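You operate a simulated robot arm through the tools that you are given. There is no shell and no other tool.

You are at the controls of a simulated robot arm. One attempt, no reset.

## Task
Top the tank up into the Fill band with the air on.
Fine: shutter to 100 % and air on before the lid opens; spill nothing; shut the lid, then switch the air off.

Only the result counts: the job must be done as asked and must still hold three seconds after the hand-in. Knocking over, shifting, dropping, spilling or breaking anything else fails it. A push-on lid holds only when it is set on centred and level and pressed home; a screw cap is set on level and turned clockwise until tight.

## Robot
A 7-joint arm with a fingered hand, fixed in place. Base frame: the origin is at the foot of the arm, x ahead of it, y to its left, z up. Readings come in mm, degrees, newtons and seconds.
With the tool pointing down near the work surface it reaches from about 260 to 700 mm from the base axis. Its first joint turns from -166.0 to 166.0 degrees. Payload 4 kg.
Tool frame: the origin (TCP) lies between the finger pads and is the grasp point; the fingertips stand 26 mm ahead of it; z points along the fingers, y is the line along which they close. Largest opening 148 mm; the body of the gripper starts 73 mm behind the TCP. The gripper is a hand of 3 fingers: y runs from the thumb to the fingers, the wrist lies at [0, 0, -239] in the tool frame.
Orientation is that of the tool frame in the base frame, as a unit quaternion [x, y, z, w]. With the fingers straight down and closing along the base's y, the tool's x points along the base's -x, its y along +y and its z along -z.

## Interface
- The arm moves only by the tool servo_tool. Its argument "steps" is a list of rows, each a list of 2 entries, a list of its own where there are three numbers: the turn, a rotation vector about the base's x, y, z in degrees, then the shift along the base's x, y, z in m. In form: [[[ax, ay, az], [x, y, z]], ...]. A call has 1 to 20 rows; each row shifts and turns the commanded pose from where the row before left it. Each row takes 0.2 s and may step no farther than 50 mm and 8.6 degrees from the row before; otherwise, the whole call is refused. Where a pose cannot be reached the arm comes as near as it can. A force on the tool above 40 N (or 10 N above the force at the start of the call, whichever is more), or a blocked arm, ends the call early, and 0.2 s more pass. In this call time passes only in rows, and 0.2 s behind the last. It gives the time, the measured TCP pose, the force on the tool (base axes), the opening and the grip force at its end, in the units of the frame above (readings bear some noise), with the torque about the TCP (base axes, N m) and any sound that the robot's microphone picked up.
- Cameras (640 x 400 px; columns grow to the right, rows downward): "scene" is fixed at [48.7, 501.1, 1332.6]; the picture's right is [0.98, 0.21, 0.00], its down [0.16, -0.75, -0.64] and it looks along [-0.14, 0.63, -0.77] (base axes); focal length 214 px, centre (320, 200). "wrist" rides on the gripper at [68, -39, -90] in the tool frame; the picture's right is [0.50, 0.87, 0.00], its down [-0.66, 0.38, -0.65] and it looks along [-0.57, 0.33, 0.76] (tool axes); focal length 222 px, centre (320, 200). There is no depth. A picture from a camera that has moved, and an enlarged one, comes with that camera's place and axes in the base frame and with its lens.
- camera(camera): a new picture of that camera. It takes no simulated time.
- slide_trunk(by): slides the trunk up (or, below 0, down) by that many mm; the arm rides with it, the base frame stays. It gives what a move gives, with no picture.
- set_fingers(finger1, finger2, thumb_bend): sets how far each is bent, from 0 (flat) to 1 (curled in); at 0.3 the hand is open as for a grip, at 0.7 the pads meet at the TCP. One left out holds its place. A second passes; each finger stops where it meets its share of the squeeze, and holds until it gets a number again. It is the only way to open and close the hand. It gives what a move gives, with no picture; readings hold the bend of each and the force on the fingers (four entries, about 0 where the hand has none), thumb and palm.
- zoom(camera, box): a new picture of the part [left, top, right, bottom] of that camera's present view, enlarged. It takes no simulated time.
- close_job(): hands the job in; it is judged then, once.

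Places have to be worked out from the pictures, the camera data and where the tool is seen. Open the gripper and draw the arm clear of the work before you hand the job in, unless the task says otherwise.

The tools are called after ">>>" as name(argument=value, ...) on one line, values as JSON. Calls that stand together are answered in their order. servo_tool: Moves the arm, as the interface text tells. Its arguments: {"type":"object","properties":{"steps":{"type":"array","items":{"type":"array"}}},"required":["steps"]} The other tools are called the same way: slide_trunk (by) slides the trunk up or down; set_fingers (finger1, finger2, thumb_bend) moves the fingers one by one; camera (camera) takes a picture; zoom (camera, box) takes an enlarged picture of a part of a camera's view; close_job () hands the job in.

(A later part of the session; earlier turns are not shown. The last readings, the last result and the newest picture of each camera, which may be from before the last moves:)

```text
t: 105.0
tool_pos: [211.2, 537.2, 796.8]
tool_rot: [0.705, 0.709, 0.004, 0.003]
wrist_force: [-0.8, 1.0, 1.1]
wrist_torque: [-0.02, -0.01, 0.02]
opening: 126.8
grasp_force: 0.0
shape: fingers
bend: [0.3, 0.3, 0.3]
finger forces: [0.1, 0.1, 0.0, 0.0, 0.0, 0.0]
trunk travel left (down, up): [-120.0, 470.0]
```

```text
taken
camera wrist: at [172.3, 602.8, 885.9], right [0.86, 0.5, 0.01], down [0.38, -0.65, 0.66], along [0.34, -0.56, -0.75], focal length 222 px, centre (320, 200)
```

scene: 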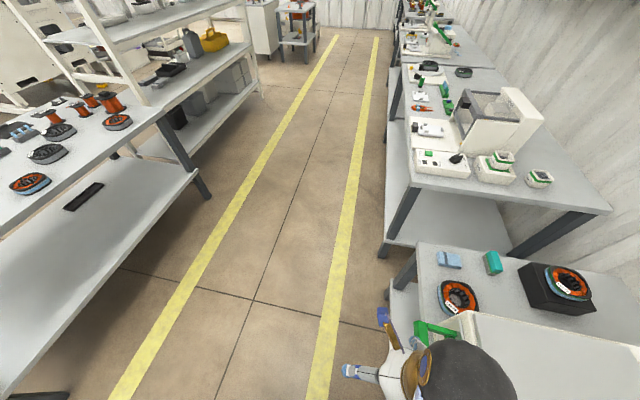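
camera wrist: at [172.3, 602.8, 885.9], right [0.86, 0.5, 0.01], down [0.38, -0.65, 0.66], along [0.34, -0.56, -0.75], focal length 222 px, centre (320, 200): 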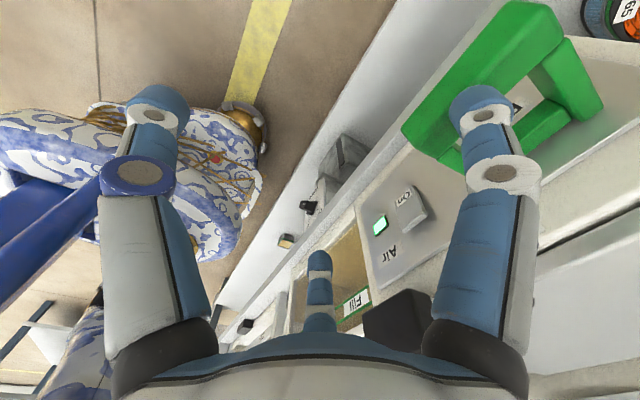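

Finger 1 is over the front bar. I nudge 5 mm back and descend in 3 mm steps to contact, watching force.

>>> servo_tool(steps=[[[0, 0, 0], [-0.004, 0, -0.004]], [[0, 0, 0], [0, 0, -0.004]], [[0, 0, 0], [0, 0, -0.004]], [[0, 0, 0], [0, 0, -0.003]], [[0, 0, 0], [0, 0, -0.003]], [[0, 0, 0], [0, 0, -0.003]]])

>>> zoom(camera="wrist", box=[280, 220, 420, 330])

>>> zoom(camera="wrist", box=[380, 0, 620, 200])

```text
t: 106.4
tool_pos: [208.9, 538.7, 773.9]
tool_rot: [0.705, 0.709, 0.003, 0.004]
wrist_force: [-0.9, -0.8, 2.5]
wrist_torque: [0.18, -0.08, 0.05]
opening: 125.2
grasp_force: 1.0
shape: fingers
bend: [0.31, 0.3, 0.3]
finger forces: [3.4, 0.0, 0.0, 0.1, 0.0, 0.1]
trunk travel left (down, up): [-120.0, 470.0]
```

```text
3.64 times, centred on (350, 275) of wrist
camera zoom: at [169.8, 604.7, 864.4], right [0.86, 0.5, 0.01], down [0.38, -0.65, 0.66], along [0.34, -0.56, -0.75], focal length 808 px, centre (211, -73)
```

zoom: 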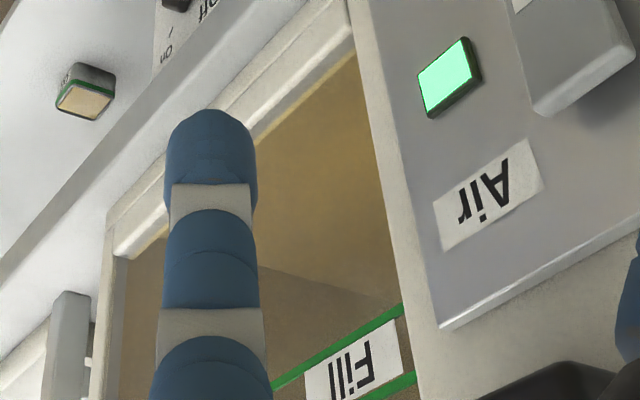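

```text
2.00 times, centred on (500, 100) of wrist
camera zoom: at [169.8, 604.7, 864.4], right [0.86, 0.5, 0.01], down [0.38, -0.65, 0.66], along [0.34, -0.56, -0.75], focal length 444 px, centre (-40, 400)
```

zoom: 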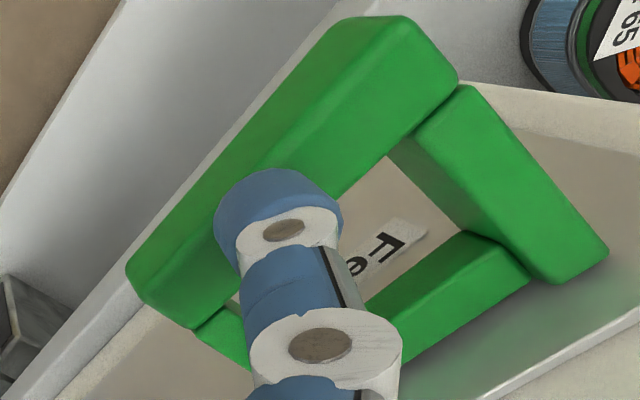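

Contact at 3.4 N on the bar. I press down 10 mm more in small steps to see if it yields.

>>> servo_tool(steps=[[[0, 0, 0], [0, 0, -0.004]], [[0, 0, 0], [0, 0, -0.004]], [[0, 0, 0], [0.0, 0, -0.004]]])

>>> zoom(camera="wrist", box=[280, 220, 420, 330])

>>> zoom(camera="wrist", box=[380, 0, 620, 200])

```text
t: 107.2
tool_pos: [207.6, 538.6, 762.4]
tool_rot: [0.705, 0.709, 0.003, 0.004]
wrist_force: [-1.0, -1.7, 3.9]
wrist_torque: [0.25, -0.18, 0.05]
opening: 127.0
grasp_force: 1.8
shape: fingers
bend: [0.3, 0.3, 0.3]
finger forces: [4.2, 0.0, 0.0, 0.1, 0.1, 0.0]
trunk travel left (down, up): [-120.0, 470.0]
```

```text
3.64 times, centred on (350, 275) of wrist
camera zoom: at [168.4, 604.5, 851.6], right [0.86, 0.5, 0.01], down [0.38, -0.65, 0.66], along [0.34, -0.57, -0.75], focal length 808 px, centre (211, -73)
```

zoom: 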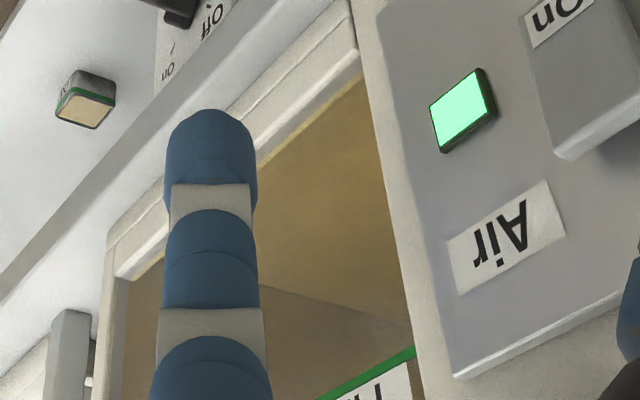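

```text
2.00 times, centred on (500, 100) of wrist
camera zoom: at [168.4, 604.5, 851.6], right [0.86, 0.5, 0.01], down [0.38, -0.65, 0.66], along [0.34, -0.57, -0.75], focal length 444 px, centre (-40, 400)
```

zoom: 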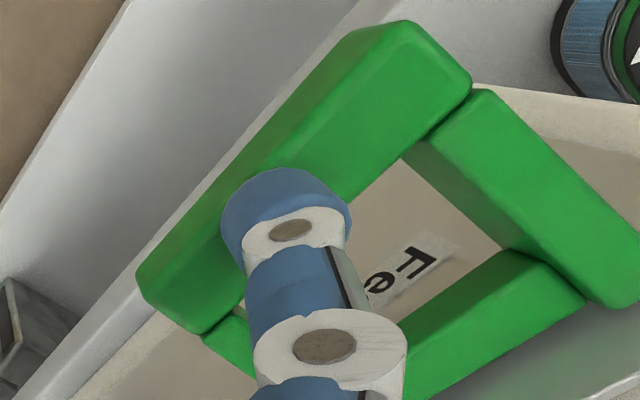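

The lever yields at ~4 N. I press another 15 mm and watch the window.

>>> servo_tool(steps=[[[0, 0, 0], [0, 0, -0.005]], [[0, 0, 0], [0, 0, -0.005]], [[0, 0, 0], [0.001, 0, -0.005]]])

>>> zoom(camera="wrist", box=[280, 220, 420, 330])

>>> zoom(camera="wrist", box=[380, 0, 620, 200])

```text
t: 108.0
tool_pos: [208.5, 536.9, 749.2]
tool_rot: [0.705, 0.709, 0.004, 0.003]
wrist_force: [-4.7, -5.4, 17.8]
wrist_torque: [1.27, -0.76, 0.11]
opening: 128.6
grasp_force: 9.4
shape: fingers
bend: [0.28, 0.3, 0.3]
finger forces: [18.7, 0.1, 0.0, 0.0, 0.0, 0.0]
trunk travel left (down, up): [-120.0, 470.0]
```

```text
3.64 times, centred on (350, 275) of wrist
camera zoom: at [168.9, 602.0, 839.6], right [0.86, 0.5, 0.01], down [0.38, -0.66, 0.66], along [0.34, -0.56, -0.76], focal length 808 px, centre (211, -73)
```

zoom: 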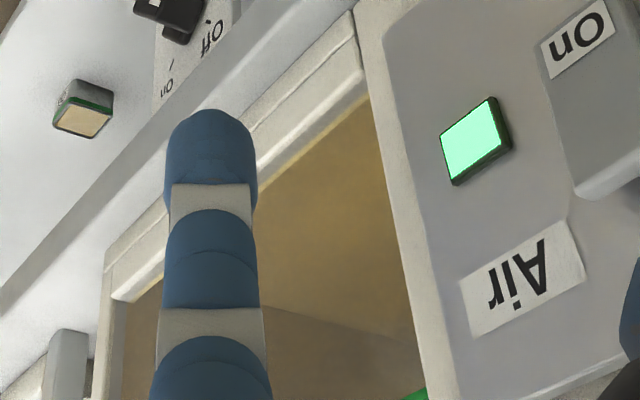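

```text
2.00 times, centred on (500, 100) of wrist
camera zoom: at [168.9, 602.0, 839.6], right [0.86, 0.5, 0.01], down [0.38, -0.66, 0.66], along [0.34, -0.56, -0.76], focal length 444 px, centre (-40, 400)
```

zoom: 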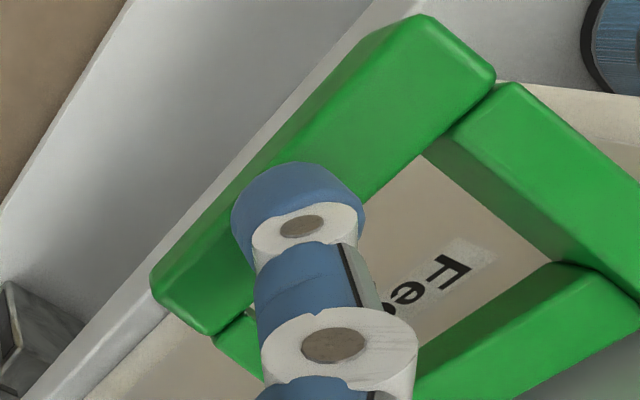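

The lever is at its stop (19 N). I hold it for a second and compare the window view from the same pose.

>>> servo_tool(steps=[[[0, 0, 0], [0, 0, 0.001]], [[0, 0, 0], [0, 0, 0]], [[0, 0, 0], [0, 0, 0]], [[0, 0, 0], [0, 0, 0]]])

>>> zoom(camera="wrist", box=[280, 220, 420, 330])

>>> camera(camera="wrist")

```text
t: 109.0
tool_pos: [209.9, 536.4, 750.3]
tool_rot: [0.705, 0.709, 0.004, 0.003]
wrist_force: [-7.3, -7.8, 22.5]
wrist_torque: [1.5, -0.88, 0.16]
opening: 127.7
grasp_force: 10.8
shape: fingers
bend: [0.28, 0.3, 0.3]
finger forces: [22.5, 0.0, 0.1, 0.0, 0.0, 0.0]
trunk travel left (down, up): [-120.0, 470.0]
```

```text
3.64 times, centred on (350, 275) of wrist
camera zoom: at [169.8, 602.3, 839.8], right [0.86, 0.5, 0.01], down [0.38, -0.65, 0.66], along [0.34, -0.56, -0.75], focal length 808 px, centre (211, -73)
```

zoom: 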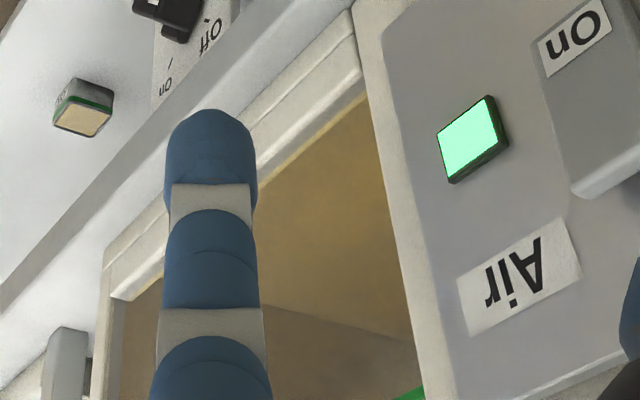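

```text
taken
camera wrist: at [169.8, 602.3, 839.8], right [0.86, 0.5, 0.01], down [0.38, -0.65, 0.66], along [0.34, -0.56, -0.75], focal length 222 px, centre (320, 200)
```

wrist: 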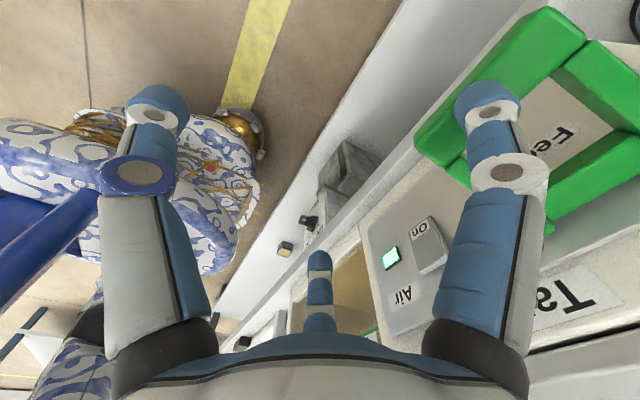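

No clear change visible from here. I release the lever by lifting 35 mm and check whether it springs back.

>>> servo_tool(steps=[[[0, 0, 0], [0, 0, 0.02]], [[0, 0, 0], [0, 0, 0.025]]])

>>> camera(camera="wrist")

>>> zoom(camera="wrist", box=[280, 220, 420, 330])

```text
t: 109.6
tool_pos: [210.3, 538.3, 793.8]
tool_rot: [0.706, 0.708, 0.002, 0.005]
wrist_force: [0.9, 0.0, 0.9]
wrist_torque: [0.1, -0.02, -0.03]
opening: 129.3
grasp_force: 0.4
shape: fingers
bend: [0.28, 0.3, 0.3]
finger forces: [1.2, 0.1, 0.0, 0.0, 0.0, 0.1]
trunk travel left (down, up): [-120.0, 470.0]
```

```text
taken
camera wrist: at [170.3, 604.1, 883.3], right [0.86, 0.5, 0.01], down [0.38, -0.65, 0.66], along [0.34, -0.57, -0.75], focal length 222 px, centre (320, 200)
```

wrist: 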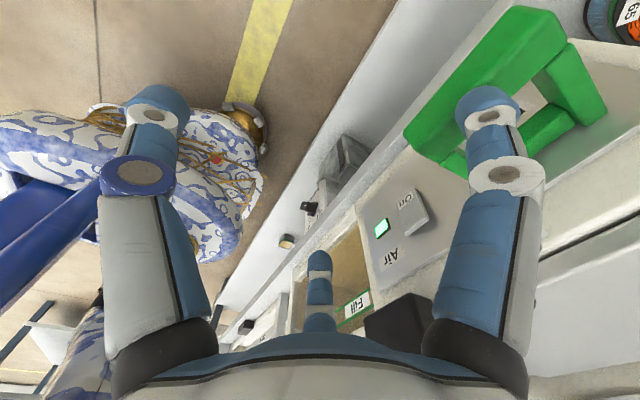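

```text
3.64 times, centred on (350, 275) of wrist
camera zoom: at [170.3, 604.1, 883.3], right [0.86, 0.5, 0.01], down [0.38, -0.65, 0.66], along [0.34, -0.57, -0.75], focal length 808 px, centre (211, -73)
```

zoom: 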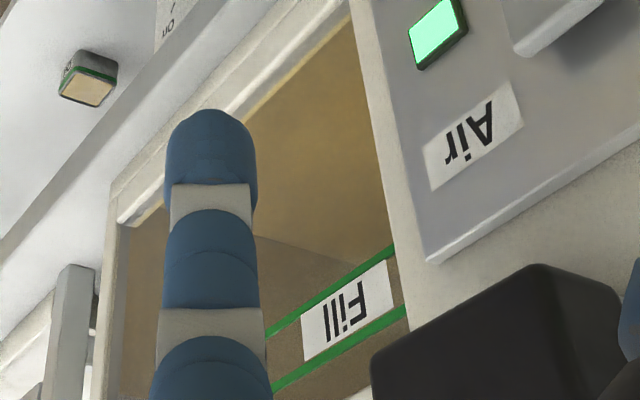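

The lever springs back by itself. To measure the level I return to the earlier eye-level pose in front of the window (TCP (248,219,670), tilt 24°) for a direct comparison.

>>> servo_tool(steps=[[[0, 0, 0], [-0.02, 0, 0.01]], [[0, 0, 7.5], [0, -0.04, 0]], [[0, 0, 7.5], [0, -0.04, 0]], [[0, 0, 7.5], [0, -0.04, 0]], [[0, 0, 7.5], [0, -0.04, 0]], [[0, 0, 7.5], [0, -0.04, 0]], [[0, 0, 7.5], [0, -0.04, 0]], [[0, 0, 7.5], [0, -0.04, 0]], [[0, 0, 7.5], [0, -0.04, 0]], [[0, 0, 0], [0, 0, -0.045]], [[0, 0, 0], [0, 0, -0.045]], [[0, -8, 0], [0.02, 0, -0.04]], [[0, -8, 0], [0.02, 0, 0]], [[0, -8, 0], [0.018, 0, 0]]])

>>> camera(camera="wrist")

>>> zoom(camera="wrist", box=[260, 180, 450, 360])

```text
t: 112.6
tool_pos: [250.0, 216.1, 673.5]
tool_rot: [0.25, 0.945, 0.058, 0.203]
wrist_force: [-0.4, 0.0, 0.1]
wrist_torque: [-0.02, 0.0, 0.0]
opening: 127.4
grasp_force: 0.0
shape: fingers
bend: [0.3, 0.3, 0.3]
finger forces: [0.0, 0.0, 0.0, 0.0, 0.1, 0.0]
trunk travel left (down, up): [-120.0, 470.0]
```

```text
taken
camera wrist: at [142.1, 215.1, 723.2], right [-0.01, 1.0, 0.0], down [0.42, 0.0, 0.91], along [0.91, 0.01, -0.42], focal length 222 px, centre (320, 200)
```

wrist: 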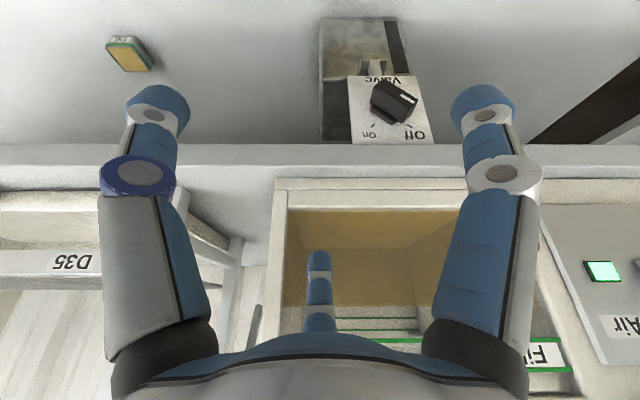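

```text
2.22 times, centred on (355, 270) of wrist
camera zoom: at [142.1, 215.1, 723.2], right [-0.01, 1.0, 0.0], down [0.42, 0.0, 0.91], along [0.91, 0.01, -0.42], focal length 494 px, centre (242, 44)
```

zoom: 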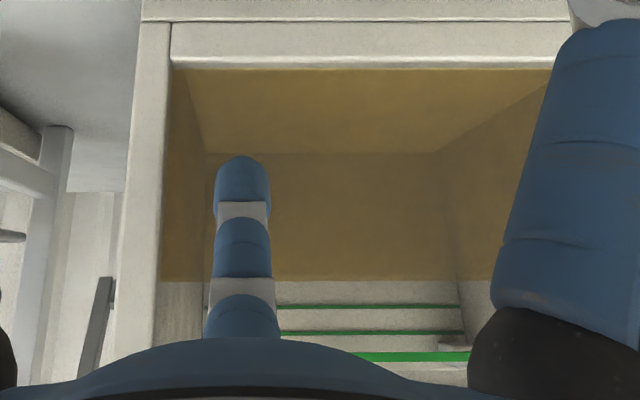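

Now the level is clear: liquid at z≈727.5, band ≈750–771 in this view. Before it was ≈42 mm below the lower line, now ≈23 mm, so the feed gave ~19 mm in that press (~10 mm/s). I go back to the lever for a second press.

>>> servo_tool(steps=[[[0, 8, 0], [-0.018, 0, 0]], [[0, 8, 0], [-0.02, 0, 0]], [[0, 8, 0], [-0.02, 0, 0.04]], [[0, 0, 0], [0, 0, 0.045]], [[0, 0, 0], [0, 0, 0.04]], [[0, 0, -7.5], [0, 0.04, 0]], [[0, 0, -7.5], [0, 0.04, 0]], [[0, 0, -7.5], [0, 0.04, 0]], [[0, 0, -7.5], [0, 0.04, 0]], [[0, 0, -7.5], [0, 0.04, 0]], [[0, 0, -7.5], [0, 0.04, 0]], [[0, 0, -7.5], [0, 0.04, 0]], [[0, 0, -7.5], [0, 0.04, 0]]])

>>> camera(camera="wrist")

```text
t: 115.4
tool_pos: [192.9, 537.7, 800.1]
tool_rot: [0.706, 0.708, 0.002, 0.005]
wrist_force: [-0.3, -0.4, 1.1]
wrist_torque: [0.06, 0.02, 0.02]
opening: 127.4
grasp_force: 0.0
shape: fingers
bend: [0.3, 0.3, 0.3]
finger forces: [0.0, 0.0, 0.1, 0.0, 0.0, 0.0]
trunk travel left (down, up): [-120.0, 470.0]
```

```text
taken
camera wrist: at [152.9, 603.3, 889.3], right [0.86, 0.5, 0.01], down [0.37, -0.65, 0.66], along [0.34, -0.57, -0.75], focal length 222 px, centre (320, 200)
```

wrist: 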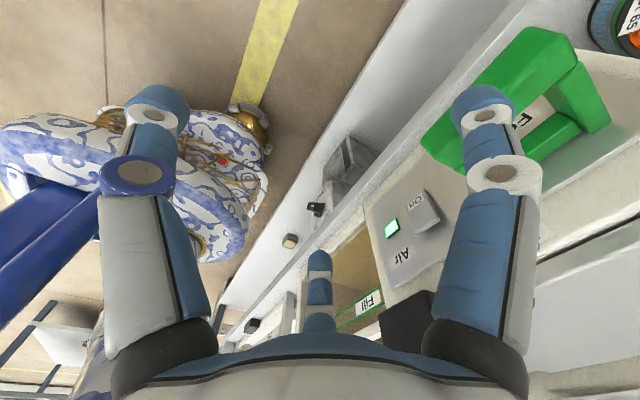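

Positioned as before. I do one combined press: down to the stop, hold ~2.2 s, and release.

>>> servo_tool(steps=[[[0, 0, 0], [0.016, 0.001, -0.013]], [[0, 0, 0], [0, 0, -0.012]], [[0, 0, 0], [0, 0, -0.009]], [[0, 0, 0], [0, 0, -0.009]], [[0, 0, 0], [0, 0, -0.008]], [[0, 0, 0], [0, 0, 0]], [[0, 0, 0], [0, 0, 0]], [[0, 0, 0], [0, 0, 0]], [[0, 0, 0], [0, 0, 0]], [[0, 0, 0], [0, 0, 0]], [[0, 0, 0], [0, 0, 0]], [[0, 0, 0], [0, 0, 0]], [[0, 0, 0], [0, 0, 0]], [[0, 0, 0], [0, 0, 0]], [[0, 0, 0], [0, 0, 0]], [[0, 0, 0], [0, 0, 0.025]], [[0, 0, 0], [0, 0, 0.025]]])

>>> camera(camera="wrist")

>>> zoom(camera="wrist", box=[280, 220, 420, 330])

```text
t: 119.0
tool_pos: [210.3, 540.1, 798.0]
tool_rot: [0.707, 0.708, 0.003, 0.004]
wrist_force: [1.1, 0.2, 0.2]
wrist_torque: [0.05, 0.03, 0.02]
opening: 126.2
grasp_force: 0.1
shape: fingers
bend: [0.3, 0.3, 0.3]
finger forces: [0.0, 0.0, 0.0, 0.0, 0.0, 0.0]
trunk travel left (down, up): [-120.0, 470.0]
```

```text
taken
camera wrist: at [169.7, 605.2, 887.1], right [0.86, 0.5, 0.01], down [0.37, -0.65, 0.66], along [0.34, -0.57, -0.75], focal length 222 px, centre (320, 200)
```

wrist: 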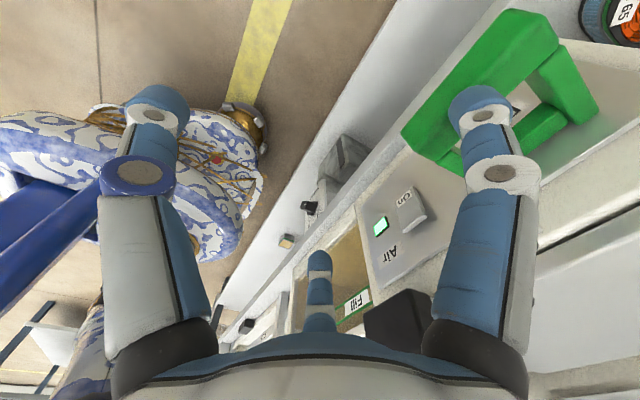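

```text
3.64 times, centred on (350, 275) of wrist
camera zoom: at [169.7, 605.2, 887.1], right [0.86, 0.5, 0.01], down [0.37, -0.65, 0.66], along [0.34, -0.57, -0.75], focal length 808 px, centre (211, -73)
```

zoom: 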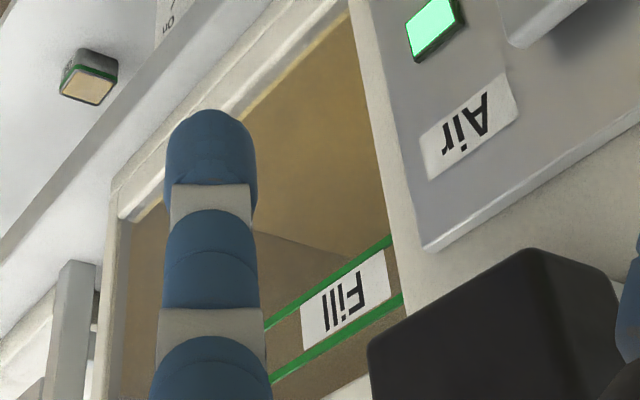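

I return to the eye-level pose to read the level.

>>> servo_tool(steps=[[[0, 0, 0], [-0.02, 0, 0.01]], [[0, 0, 7.5], [0, -0.04, 0]], [[0, 0, 7.5], [0, -0.04, 0]], [[0, 0, 7.5], [0, -0.04, 0]], [[0, 0, 7.5], [0, -0.04, 0]], [[0, 0, 7.5], [0, -0.04, 0]], [[0, 0, 7.5], [0, -0.04, 0]], [[0, 0, 7.5], [0, -0.04, 0]], [[0, 0, 7.5], [0, -0.04, 0]], [[0, 0, 0], [0, 0, -0.045]], [[0, 0, 0], [0, 0, -0.045]], [[0, -8, 0], [0.02, 0, -0.02]], [[0, -8, 0], [0.02, 0, 0]], [[0, -8, 0], [0.018, 0, 0]]])

>>> camera(camera="wrist")

>>> zoom(camera="wrist", box=[260, 180, 450, 360])

```text
t: 122.0
tool_pos: [243.5, 217.4, 697.6]
tool_rot: [0.25, 0.945, 0.057, 0.202]
wrist_force: [0.0, -0.8, 0.0]
wrist_torque: [-0.04, 0.06, 0.02]
opening: 126.8
grasp_force: 0.1
shape: fingers
bend: [0.3, 0.3, 0.3]
finger forces: [0.0, 0.1, 0.0, 0.0, 0.1, 0.0]
trunk travel left (down, up): [-120.0, 470.0]
```

```text
taken
camera wrist: at [135.0, 216.0, 747.3], right [-0.01, 1.0, 0.01], down [0.42, 0.0, 0.91], along [0.91, 0.01, -0.42], focal length 222 px, centre (320, 200)
```

wrist: 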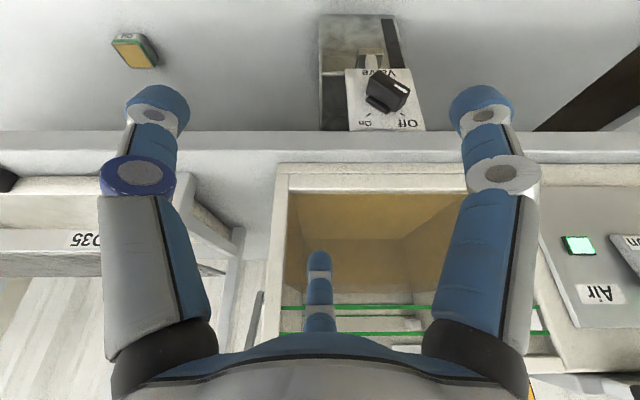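

```text
2.22 times, centred on (355, 270) of wrist
camera zoom: at [135.0, 216.0, 747.3], right [-0.01, 1.0, 0.01], down [0.42, 0.0, 0.91], along [0.91, 0.01, -0.42], focal length 494 px, centre (242, 44)
```

zoom: 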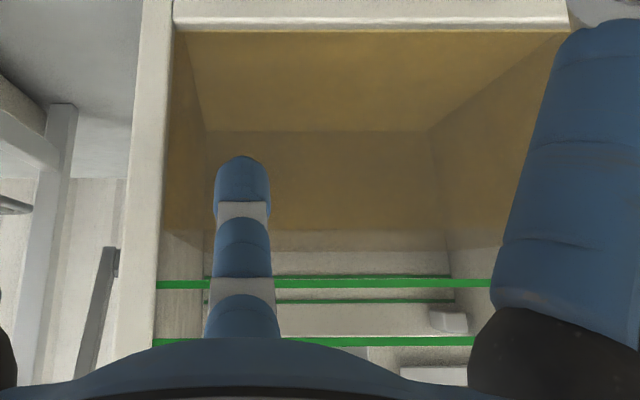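

The level is still ~20–22 mm below the lower line, so the second press apparently didn't feed (perhaps the finger missed the bar or feed is a slow/limited action). I go back and press again, this time checking force and picture while pressed.

>>> servo_tool(steps=[[[0, 8, 0], [-0.018, 0, 0]], [[0, 8, 0], [-0.02, 0, 0]], [[0, 8, 0], [-0.02, 0, 0.02]], [[0, 0, 0], [0, 0, 0.045]], [[0, 0, 0], [0, 0, 0.04]], [[0, 0, -7.5], [0, 0.04, 0]], [[0, 0, -7.5], [0, 0.04, 0]], [[0, 0, -7.5], [0, 0.04, 0]], [[0, 0, -7.5], [0, 0.04, 0]], [[0, 0, -7.5], [0, 0.04, 0]], [[0, 0, -7.5], [0, 0.04, 0]], [[0, 0, -7.5], [0, 0.04, 0]], [[0, 0, -7.5], [0, 0.04, 0]]])

>>> servo_tool(steps=[[[0, 0, 0], [0.016, 0.0, 0]], [[0, 0, 0], [0, 0, -0.012]], [[0, 0, 0], [0, 0, -0.012]]])

>>> zoom(camera="wrist", box=[380, 0, 620, 200])

```text
t: 124.8
tool_pos: [183.7, 539.8, 802.4]
tool_rot: [0.706, 0.708, 0.003, 0.004]
wrist_force: [-0.2, -0.2, 1.1]
wrist_torque: [0.02, -0.01, -0.04]
opening: 126.8
grasp_force: 0.0
shape: fingers
bend: [0.3, 0.3, 0.3]
finger forces: [0.0, 0.1, 0.0, 0.1, 0.1, 0.1]
trunk travel left (down, up): [-120.0, 470.0]
```

```text
t: 125.6
tool_pos: [200.8, 538.5, 778.4]
tool_rot: [0.706, 0.709, 0.002, 0.004]
wrist_force: [-1.1, -0.5, 1.2]
wrist_torque: [0.09, 0.0, 0.11]
opening: 126.0
grasp_force: 1.1
shape: fingers
bend: [0.3, 0.3, 0.3]
finger forces: [1.9, 0.0, 0.0, 0.1, 0.0, 0.1]
trunk travel left (down, up): [-120.0, 470.0]
```

```text
2.00 times, centred on (500, 100) of wrist
camera zoom: at [160.4, 603.8, 867.3], right [0.86, 0.51, 0.01], down [0.38, -0.65, 0.66], along [0.34, -0.57, -0.75], focal length 444 px, centre (-40, 400)
```

zoom: 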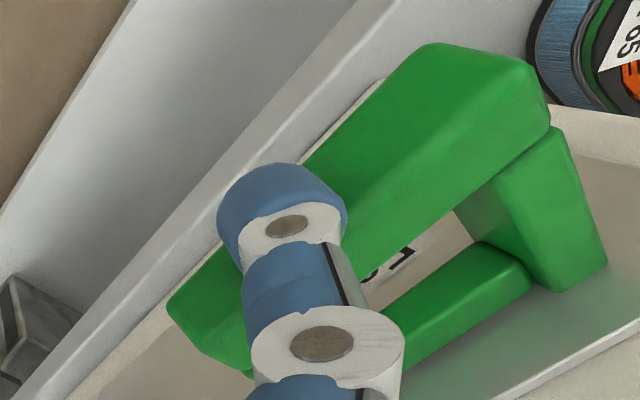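

Contact, but at the front edge of the bar. I lift 6 mm, shift +8 mm in x, then press stepwise and end the call pressed.

>>> servo_tool(steps=[[[0, 0, 0], [0, 0, 0.006]], [[0, 0, 0], [0.008, 0, 0]], [[0, 0, 0], [0, 0, -0.01]], [[0, 0, 0], [0, 0, -0.008]], [[0, 0, 0], [0, 0, -0.008]], [[0, 0, 0], [0, 0, -0.006]]])

>>> zoom(camera="wrist", box=[380, 0, 620, 200])

>>> zoom(camera="wrist", box=[280, 220, 420, 330])

```text
t: 127.0
tool_pos: [209.7, 538.6, 752.2]
tool_rot: [0.705, 0.71, 0.004, 0.003]
wrist_force: [-12.0, 0.1, 4.5]
wrist_torque: [0.24, -0.08, 0.76]
opening: 116.6
grasp_force: 6.1
shape: fingers
bend: [0.33, 0.3, 0.3]
finger forces: [11.8, 0.0, 0.1, 0.0, 0.0, 0.0]
trunk travel left (down, up): [-120.0, 470.0]
```

```text
2.00 times, centred on (500, 100) of wrist
camera zoom: at [169.2, 604.1, 841.8], right [0.86, 0.51, 0.01], down [0.38, -0.65, 0.66], along [0.34, -0.56, -0.75], focal length 444 px, centre (-40, 400)
```

zoom: 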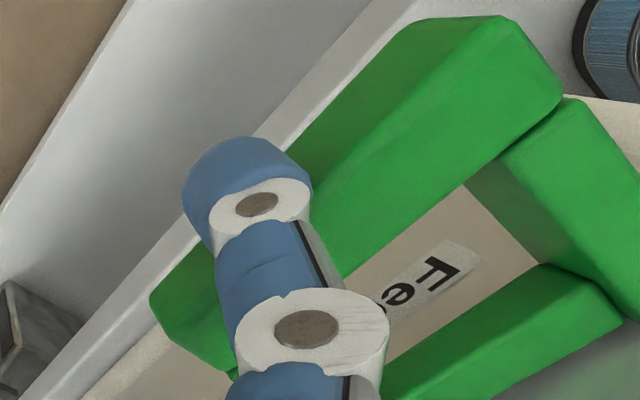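

```text
3.64 times, centred on (350, 275) of wrist
camera zoom: at [169.2, 604.1, 841.8], right [0.86, 0.51, 0.01], down [0.38, -0.65, 0.66], along [0.34, -0.56, -0.75], focal length 808 px, centre (211, -73)
```

zoom: 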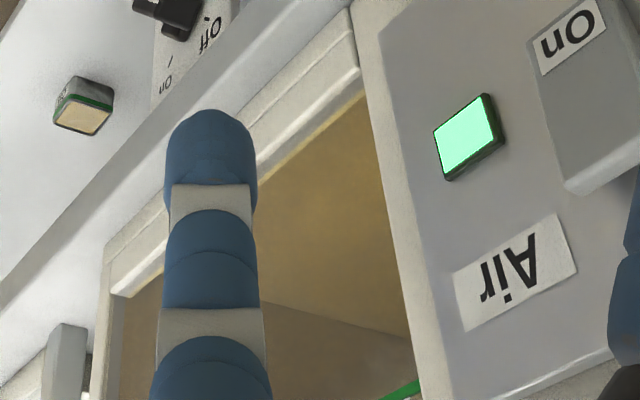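

The finger slid off the front of the bar (force is along −x). I back off, lift, shift 20 mm further over the bar and press again.

>>> servo_tool(steps=[[[0, 0, 0], [-0.012, 0, 0]], [[0, 0, 0], [0, 0, 0.02]], [[0, 0, 0], [0, 0, 0.025]], [[0, 0, 0], [0.013, 0, 0]], [[0, 0, 0], [0.013, 0, 0]]])

>>> zoom(camera="wrist", box=[380, 0, 620, 200])

```text
t: 128.2
tool_pos: [224.3, 537.9, 798.0]
tool_rot: [0.705, 0.709, 0.003, 0.004]
wrist_force: [0.3, -0.1, -0.4]
wrist_torque: [0.02, -0.03, 0.01]
opening: 126.6
grasp_force: 0.0
shape: fingers
bend: [0.3, 0.3, 0.3]
finger forces: [0.0, 0.1, 0.0, 0.0, 0.0, 0.0]
trunk travel left (down, up): [-120.0, 470.0]
```

```text
2.00 times, centred on (500, 100) of wrist
camera zoom: at [185.0, 604.3, 887.5], right [0.86, 0.5, 0.01], down [0.38, -0.65, 0.66], along [0.34, -0.56, -0.75], focal length 444 px, centre (-40, 400)
```

zoom: 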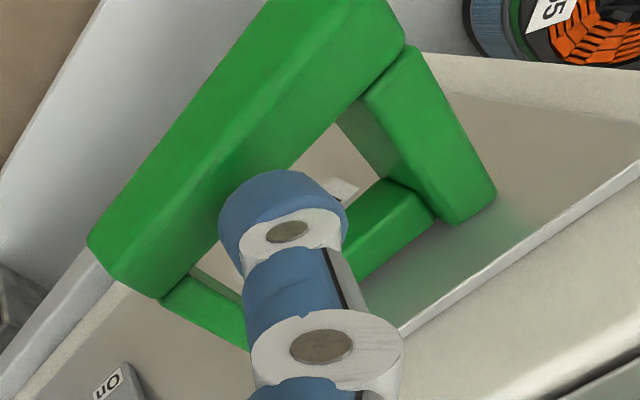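

The tip is now near the inner edge of the bar; I shift 6 mm back to be central, then press stepwise.

>>> servo_tool(steps=[[[0, 0, 0], [-0.006, 0, -0.008]], [[0, 0, 0], [0, 0, -0.01]], [[0, 0, 0], [0, 0, -0.006]], [[0, 0, 0], [0, 0, -0.006]], [[0, 0, 0], [0.001, 0, -0.006]]])

>>> zoom(camera="wrist", box=[380, 0, 620, 200])

```text
t: 129.4
tool_pos: [219.4, 539.0, 762.8]
tool_rot: [0.705, 0.709, 0.004, 0.003]
wrist_force: [-2.6, -2.6, 4.6]
wrist_torque: [0.32, -0.16, 0.12]
opening: 126.1
grasp_force: 2.7
shape: fingers
bend: [0.3, 0.3, 0.3]
finger forces: [5.5, 0.1, 0.0, 0.1, 0.0, 0.0]
trunk travel left (down, up): [-120.0, 470.0]
```

```text
2.00 times, centred on (500, 100) of wrist
camera zoom: at [178.9, 604.7, 851.4], right [0.86, 0.5, 0.01], down [0.38, -0.65, 0.66], along [0.34, -0.56, -0.75], focal length 444 px, centre (-40, 400)
```

zoom: 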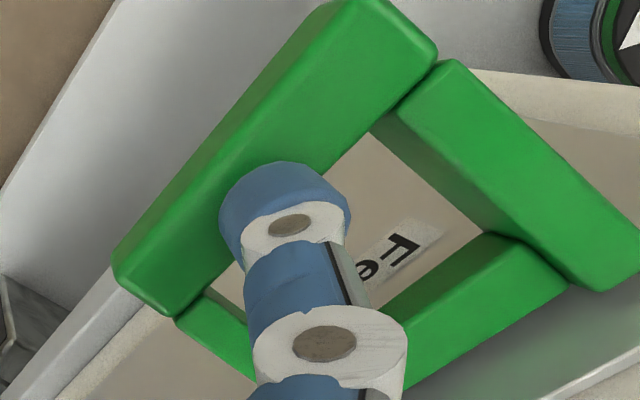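

Good contact: 5.5 N vertically, the lever is tilting. I press to the stop and hold about 1 s, checking the force.

>>> servo_tool(steps=[[[0, 0, 0], [0, 0, -0.007]], [[0, 0, 0], [0, 0, -0.006]], [[0, 0, 0], [0, 0, 0]], [[0, 0, 0], [0, 0, 0]], [[0, 0, 0], [0, 0, 0]]])

>>> zoom(camera="wrist", box=[280, 220, 420, 330])

>>> zoom(camera="wrist", box=[380, 0, 620, 200])

```text
t: 130.6
tool_pos: [217.4, 536.8, 750.1]
tool_rot: [0.705, 0.709, 0.005, 0.003]
wrist_force: [-9.5, -9.7, 31.5]
wrist_torque: [2.38, -1.29, 0.33]
opening: 130.2
grasp_force: 16.7
shape: fingers
bend: [0.24, 0.3, 0.3]
finger forces: [33.1, 0.0, 0.1, 0.0, 0.0, 0.0]
trunk travel left (down, up): [-120.0, 470.0]
```

```text
3.64 times, centred on (350, 275) of wrist
camera zoom: at [177.4, 602.6, 840.2], right [0.86, 0.5, 0.01], down [0.38, -0.66, 0.66], along [0.34, -0.56, -0.76], focal length 808 px, centre (211, -73)
```

zoom: 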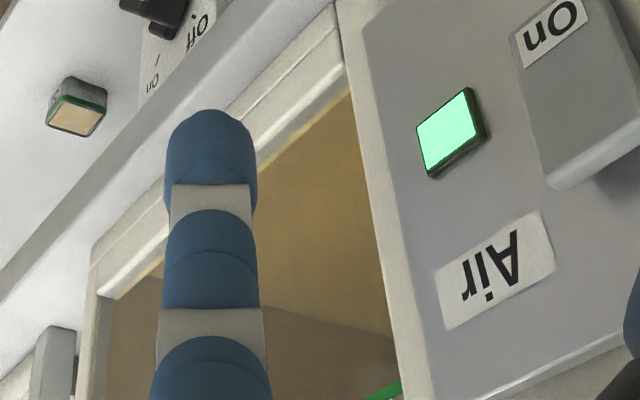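

```text
2.00 times, centred on (500, 100) of wrist
camera zoom: at [177.4, 602.6, 840.2], right [0.86, 0.5, 0.01], down [0.38, -0.66, 0.66], along [0.34, -0.56, -0.76], focal length 444 px, centre (-40, 400)
```

zoom: 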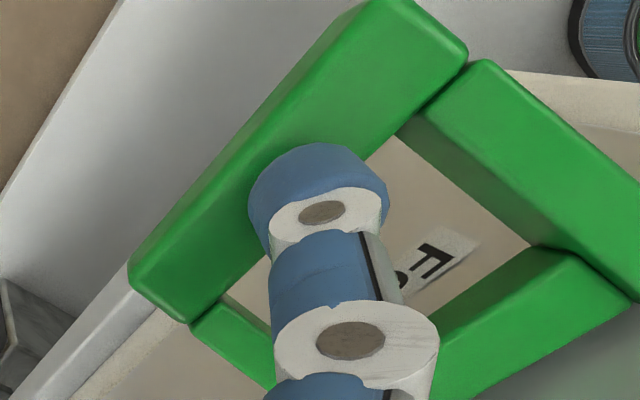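

Firmly pressed (33 N at the stop). I hold one more second, easing 1 mm, then release.

>>> servo_tool(steps=[[[0, 0, 0], [0, 0, 0.001]], [[0, 0, 0], [0, 0, 0]], [[0, 0, 0], [0, 0, 0]], [[0, 0, 0], [0, 0, 0]], [[0, 0, 0], [0, 0, 0.025]], [[0, 0, 0], [0, 0, 0.025]], [[0, 0, 0], [-0.02, 0, 0.005]]])

>>> servo_tool(steps=[[[0, 0, 7.5], [-0.01, -0.04, 0]], [[0, 0, 7.5], [0, -0.04, 0]], [[0, 0, 7.5], [0, -0.04, 0]], [[0, 0, 7.5], [0, -0.04, 0]], [[0, 0, 7.5], [0, -0.04, 0]], [[0, 0, 7.5], [0, -0.04, 0]], [[0, 0, 7.5], [0, -0.04, 0]], [[0, 0, 7.5], [0, -0.04, 0]], [[0, 0, 0], [0, 0, -0.045]], [[0, 0, 0], [0, 0, -0.045]], [[0, -8, 0], [0.02, 0, -0.01]], [[0, -8, 0], [0.02, 0, 0]], [[0, -8, 0], [0.018, 0, 0]]])

>>> camera(camera="wrist")

>>> zoom(camera="wrist", box=[260, 180, 450, 360])

```text
t: 132.2
tool_pos: [199.2, 539.2, 805.5]
tool_rot: [0.706, 0.709, 0.002, 0.003]
wrist_force: [-0.3, 0.0, -0.5]
wrist_torque: [0.01, 0.0, -0.02]
opening: 127.3
grasp_force: 0.0
shape: fingers
bend: [0.3, 0.3, 0.3]
finger forces: [0.0, 0.1, 0.1, 0.0, 0.0, 0.1]
trunk travel left (down, up): [-120.0, 470.0]
```

```text
t: 135.0
tool_pos: [249.7, 219.2, 705.3]
tool_rot: [0.25, 0.945, 0.058, 0.203]
wrist_force: [-0.4, -0.5, 0.1]
wrist_torque: [-0.02, -0.02, 0.02]
opening: 127.5
grasp_force: 0.1
shape: fingers
bend: [0.3, 0.3, 0.3]
finger forces: [0.1, 0.0, 0.0, 0.0, 0.0, 0.0]
trunk travel left (down, up): [-120.0, 470.0]
```

```text
taken
camera wrist: at [142.0, 216.8, 754.9], right [-0.01, 1.0, 0.0], down [0.42, 0.0, 0.91], along [0.91, 0.01, -0.42], focal length 222 px, centre (320, 200)
```

wrist: 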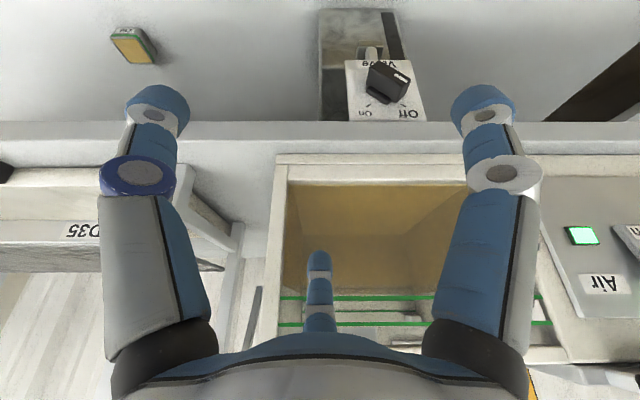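

```text
2.22 times, centred on (355, 270) of wrist
camera zoom: at [142.0, 216.8, 754.9], right [-0.01, 1.0, 0.0], down [0.42, 0.0, 0.91], along [0.91, 0.01, -0.42], focal length 494 px, centre (242, 44)
```

zoom: 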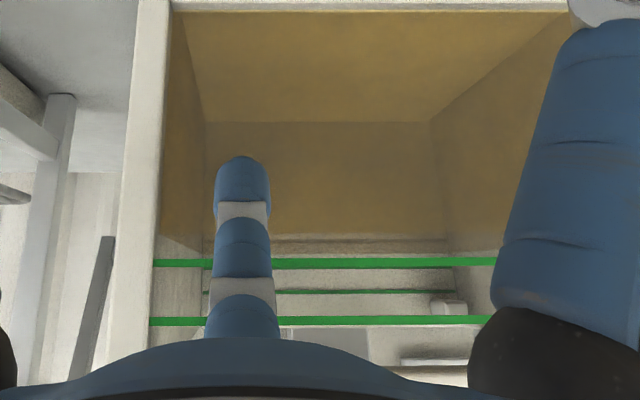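

I zoom further to read the level line precisely.

>>> zoom(camera="wrist", box=[320, 255, 440, 335])

>>> zoom(camera="wrist", box=[265, 255, 325, 335])

```text
5.00 times, centred on (380, 295) of wrist
camera zoom: at [142.0, 216.8, 754.9], right [-0.01, 1.0, 0.0], down [0.42, 0.0, 0.91], along [0.91, 0.01, -0.42], focal length 1111 px, centre (20, -275)
```

zoom: 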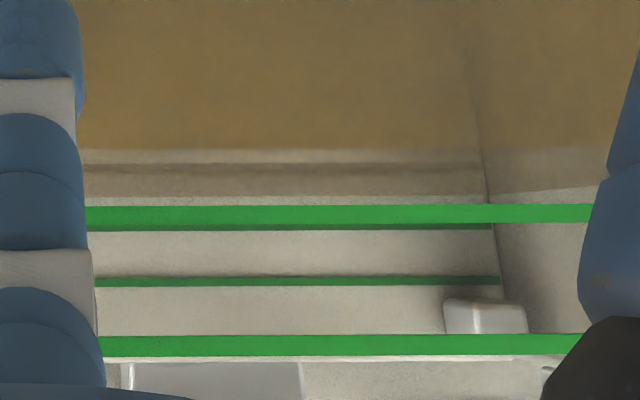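

```text
5.00 times, centred on (295, 295) of wrist
camera zoom: at [142.0, 216.8, 754.9], right [-0.01, 1.0, 0.0], down [0.42, 0.0, 0.91], along [0.91, 0.01, -0.42], focal length 1111 px, centre (445, -275)
```

zoom: 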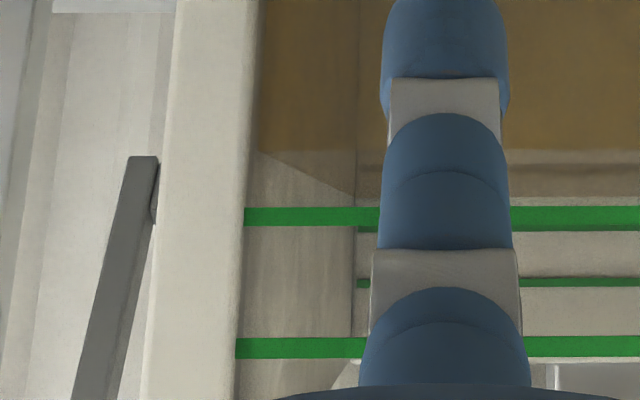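

Level now ≈740.6; band is 751–771, so I need about +20 mm (this press gave ~9–10 mm in ~2 s). I go back and press again for about 2.4 s.

>>> servo_tool(steps=[[[0, 8, 0], [-0.018, 0, 0]], [[0, 8, 0], [-0.02, 0, 0]], [[0, 8, 0], [-0.02, 0, 0.01]], [[0, 0, 0], [0, 0, 0.045]], [[0, 0, 0], [0, 0, 0.045]], [[0, 0, -7.5], [0, 0.04, 0]], [[0, 0, -7.5], [0, 0.04, 0]], [[0, 0, -7.5], [0, 0.04, 0]], [[0, 0, -7.5], [0, 0.04, 0]], [[0, 0, -7.5], [0, 0.04, 0]], [[0, 0, -7.5], [0, 0.04, 0]], [[0, 0, -7.5], [0, 0.04, 0]], [[0, 0, -7.5], [0, 0.04, 0]]])

>>> zoom(camera="wrist", box=[380, 0, 620, 200])

```text
t: 137.8
tool_pos: [188.2, 539.6, 803.1]
tool_rot: [0.706, 0.708, 0.002, 0.005]
wrist_force: [-0.2, -0.5, 0.7]
wrist_torque: [0.04, 0.02, -0.01]
opening: 127.3
grasp_force: 0.1
shape: fingers
bend: [0.3, 0.3, 0.3]
finger forces: [0.0, 0.1, 0.0, 0.1, 0.0, 0.0]
trunk travel left (down, up): [-120.0, 470.0]
```

```text
2.00 times, centred on (500, 100) of wrist
camera zoom: at [148.3, 605.5, 892.1], right [0.86, 0.5, 0.01], down [0.37, -0.65, 0.66], along [0.34, -0.57, -0.75], focal length 444 px, centre (-40, 400)
```

zoom: 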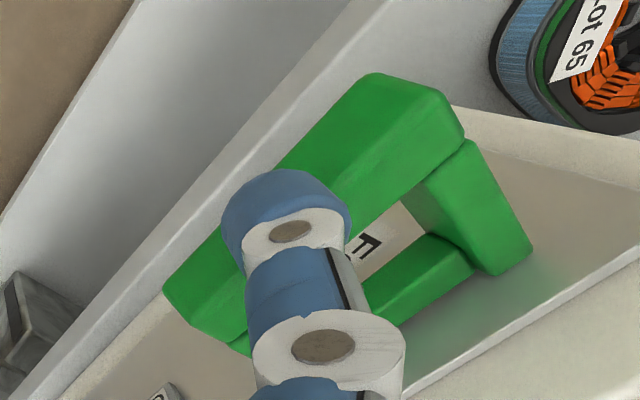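

I shift +30 mm over the bar, press to the stop, hold ~2.4 s and release in one sequence.

>>> servo_tool(steps=[[[0, 0, 0], [0.015, 0, 0]], [[0, 0, 0], [0.016, 0, -0.01]], [[0, 0, 0], [0, 0, -0.016]], [[0, 0, 0], [0, 0, -0.009]], [[0, 0, 0], [0, 0, -0.009]], [[0, 0, 0], [0, 0, -0.008]], [[0, 0, 0], [0, 0, 0]], [[0, 0, 0], [0, 0, 0]], [[0, 0, 0], [0, 0, 0]], [[0, 0, 0], [0, 0, 0]], [[0, 0, 0], [0, 0, 0]], [[0, 0, 0], [0, 0, 0]], [[0, 0, 0], [0, 0, 0]], [[0, 0, 0], [0, 0, 0]]])

>>> servo_tool(steps=[[[0, 0, 0], [0, 0, 0]], [[0, 0, 0], [0, 0, 0]], [[0, 0, 0], [0, 0, 0.025]], [[0, 0, 0], [0, 0, 0.025]], [[0, 0, 0], [-0.02, 0, 0.005]]])

>>> servo_tool(steps=[[[0, 0, 7.5], [-0.01, -0.04, 0]], [[0, 0, 7.5], [0, -0.04, 0]], [[0, 0, 7.5], [0, -0.04, 0]], [[0, 0, 7.5], [0, -0.04, 0]], [[0, 0, 7.5], [0, -0.04, 0]], [[0, 0, 7.5], [0, -0.04, 0]], [[0, 0, 7.5], [0, -0.04, 0]], [[0, 0, 7.5], [0, -0.04, 0]], [[0, 0, 0], [0, 0, -0.045]], [[0, 0, 0], [0, 0, -0.045]], [[0, -8, 0], [0.02, 0, -0.01]], [[0, -8, 0], [0.02, 0, 0]], [[0, -8, 0], [0.018, 0, 0]]])

>>> zoom(camera="wrist", box=[265, 255, 325, 335])

>>> zoom(camera="wrist", box=[320, 255, 440, 335])

```text
t: 140.8
tool_pos: [219.7, 538.2, 754.6]
tool_rot: [0.705, 0.709, 0.003, 0.003]
wrist_force: [-4.4, -2.7, 11.3]
wrist_torque: [0.85, -0.47, 0.23]
opening: 127.0
grasp_force: 6.3
shape: fingers
bend: [0.29, 0.3, 0.3]
finger forces: [12.9, 0.0, 0.1, 0.0, 0.0, 0.0]
trunk travel left (down, up): [-120.0, 470.0]
```

```text
t: 142.0
tool_pos: [201.0, 540.7, 805.5]
tool_rot: [0.705, 0.709, 0.002, 0.004]
wrist_force: [0.7, -0.6, 0.6]
wrist_torque: [-0.03, -0.01, 0.06]
opening: 127.3
grasp_force: 0.0
shape: fingers
bend: [0.3, 0.3, 0.3]
finger forces: [0.0, 0.1, 0.0, 0.1, 0.0, 0.0]
trunk travel left (down, up): [-120.0, 470.0]
```

```text
t: 144.8
tool_pos: [247.4, 219.9, 706.3]
tool_rot: [0.25, 0.945, 0.058, 0.203]
wrist_force: [0.8, 0.1, 0.4]
wrist_torque: [-0.03, 0.01, -0.01]
opening: 127.2
grasp_force: 0.0
shape: fingers
bend: [0.3, 0.3, 0.3]
finger forces: [0.0, 0.1, 0.0, 0.0, 0.0, 0.0]
trunk travel left (down, up): [-120.0, 470.0]
```

```text
5.00 times, centred on (295, 295) of wrist
camera zoom: at [139.4, 217.4, 756.8], right [-0.01, 1.0, 0.0], down [0.42, 0.0, 0.91], along [0.91, 0.01, -0.42], focal length 1111 px, centre (445, -275)
```

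zoom: 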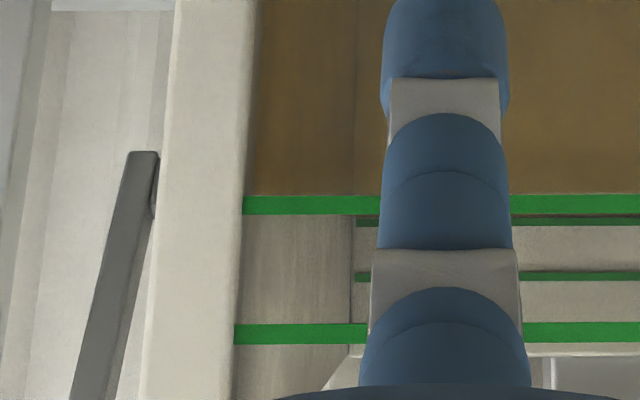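

```text
5.00 times, centred on (380, 295) of wrist
camera zoom: at [139.4, 217.4, 756.8], right [-0.01, 1.0, 0.0], down [0.42, 0.0, 0.91], along [0.91, 0.01, -0.42], focal length 1111 px, centre (20, -275)
```

zoom: 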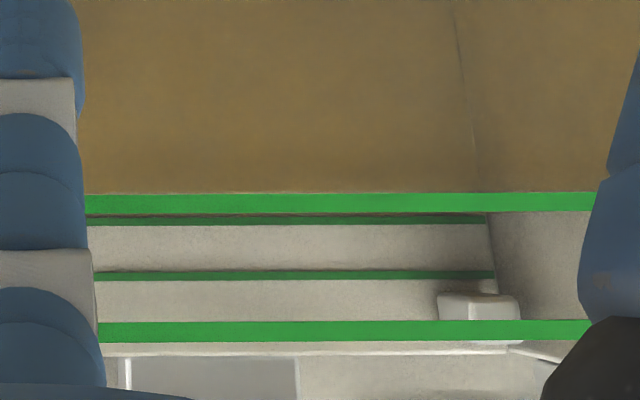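

The level has just reached the lower line (~752). About +9 mm more puts it mid-band, i.e. a hold of ~1.6 s. I repeat the press accordingly.

>>> servo_tool(steps=[[[0, 8, 0], [-0.018, 0, 0]], [[0, 8, 0], [-0.02, 0, 0]], [[0, 8, 0], [-0.02, 0, 0.01]], [[0, 0, 0], [0, 0, 0.045]], [[0, 0, 0], [0, 0, 0.045]], [[0, 0, -7.5], [0, 0.04, 0]], [[0, 0, -7.5], [0, 0.04, 0]], [[0, 0, -7.5], [0, 0.04, 0]], [[0, 0, -7.5], [0, 0.04, 0]], [[0, 0, -7.5], [0, 0.04, 0]], [[0, 0, -7.5], [0, 0.04, 0]], [[0, 0, -7.5], [0, 0.04, 0]], [[0, 0, -7.5], [0, 0.04, 0]]])

>>> servo_tool(steps=[[[0, 0, 0], [0.015, 0, 0]], [[0, 0, 0], [0.016, 0, -0.01]], [[0, 0, 0], [0, 0, -0.016]], [[0, 0, 0], [0, 0, -0.009]], [[0, 0, 0], [0, 0, -0.009]], [[0, 0, 0], [0, 0, -0.008]], [[0, 0, 0], [0, 0, 0]], [[0, 0, 0], [0, 0, 0]], [[0, 0, 0], [0, 0, 0]], [[0, 0, 0], [0, 0, 0]], [[0, 0, 0], [0, 0, 0]], [[0, 0, 0], [0, 0, 0]], [[0, 0, 0], [0, 0, 0]], [[0, 0, 0], [0, 0, 0.025]], [[0, 0, 0], [0, 0, 0.025]], [[0, 0, 0], [-0.02, 0, 0.005]]])

>>> servo_tool(steps=[[[0, 0, 7.5], [-0.01, -0.04, 0]], [[0, 0, 7.5], [0, -0.04, 0]], [[0, 0, 7.5], [0, -0.04, 0]], [[0, 0, 7.5], [0, -0.04, 0]], [[0, 0, 7.5], [0, -0.04, 0]], [[0, 0, 7.5], [0, -0.04, 0]], [[0, 0, 7.5], [0, -0.04, 0]], [[0, 0, 7.5], [0, -0.04, 0]], [[0, 0, 0], [0, 0, -0.045]], [[0, 0, 0], [0, 0, -0.045]], [[0, -8, 0], [0.02, 0, -0.01]], [[0, -8, 0], [0.02, 0, 0]], [[0, -8, 0], [0.018, 0, 0]]])

>>> zoom(camera="wrist", box=[265, 255, 325, 335])

>>> zoom(camera="wrist", box=[320, 255, 440, 335])

```text
t: 147.6
tool_pos: [191.5, 539.2, 808.4]
tool_rot: [0.706, 0.709, 0.002, 0.004]
wrist_force: [-0.4, -0.2, 1.1]
wrist_torque: [0.07, 0.01, 0.0]
opening: 127.1
grasp_force: 0.0
shape: fingers
bend: [0.3, 0.3, 0.3]
finger forces: [0.1, 0.0, 0.1, 0.0, 0.1, 0.0]
trunk travel left (down, up): [-120.0, 470.0]
```

```text
t: 151.0
tool_pos: [192.1, 538.6, 811.9]
tool_rot: [0.705, 0.709, 0.002, 0.004]
wrist_force: [-0.2, -0.2, -0.6]
wrist_torque: [0.0, 0.02, 0.01]
opening: 127.2
grasp_force: 0.1
shape: fingers
bend: [0.3, 0.3, 0.3]
finger forces: [0.0, 0.0, 0.0, 0.1, 0.0, 0.0]
out of reach, approached as far as the arm can: row 1
trunk travel left (down, up): [-120.0, 470.0]
```

```text
t: 153.8
tool_pos: [242.0, 218.8, 710.6]
tool_rot: [0.25, 0.945, 0.058, 0.202]
wrist_force: [-0.2, -0.4, 0.4]
wrist_torque: [-0.01, -0.02, -0.03]
opening: 127.1
grasp_force: 0.1
shape: fingers
bend: [0.3, 0.3, 0.3]
finger forces: [0.0, 0.0, 0.0, 0.1, 0.0, 0.0]
trunk travel left (down, up): [-120.0, 470.0]
```

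```text
5.00 times, centred on (295, 295) of wrist
camera zoom: at [133.7, 217.0, 759.8], right [-0.01, 1.0, 0.0], down [0.42, 0.0, 0.91], along [0.91, 0.01, -0.42], focal length 1111 px, centre (445, -275)
```

zoom: 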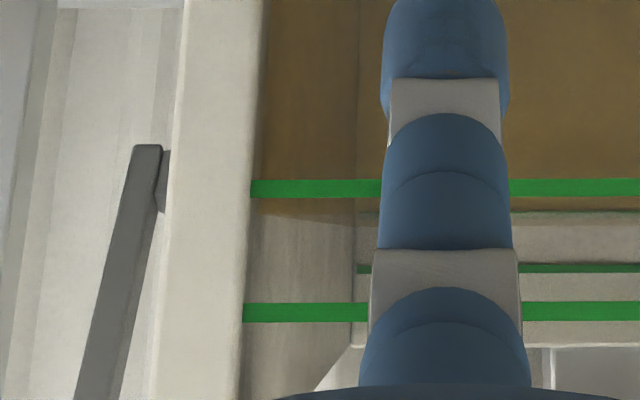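

```text
5.00 times, centred on (380, 295) of wrist
camera zoom: at [133.7, 217.0, 759.8], right [-0.01, 1.0, 0.0], down [0.42, 0.0, 0.91], along [0.91, 0.01, -0.42], focal length 1111 px, centre (20, -275)
```

zoom: 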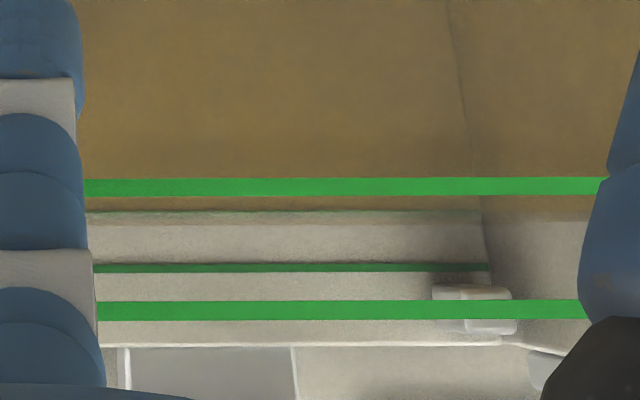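

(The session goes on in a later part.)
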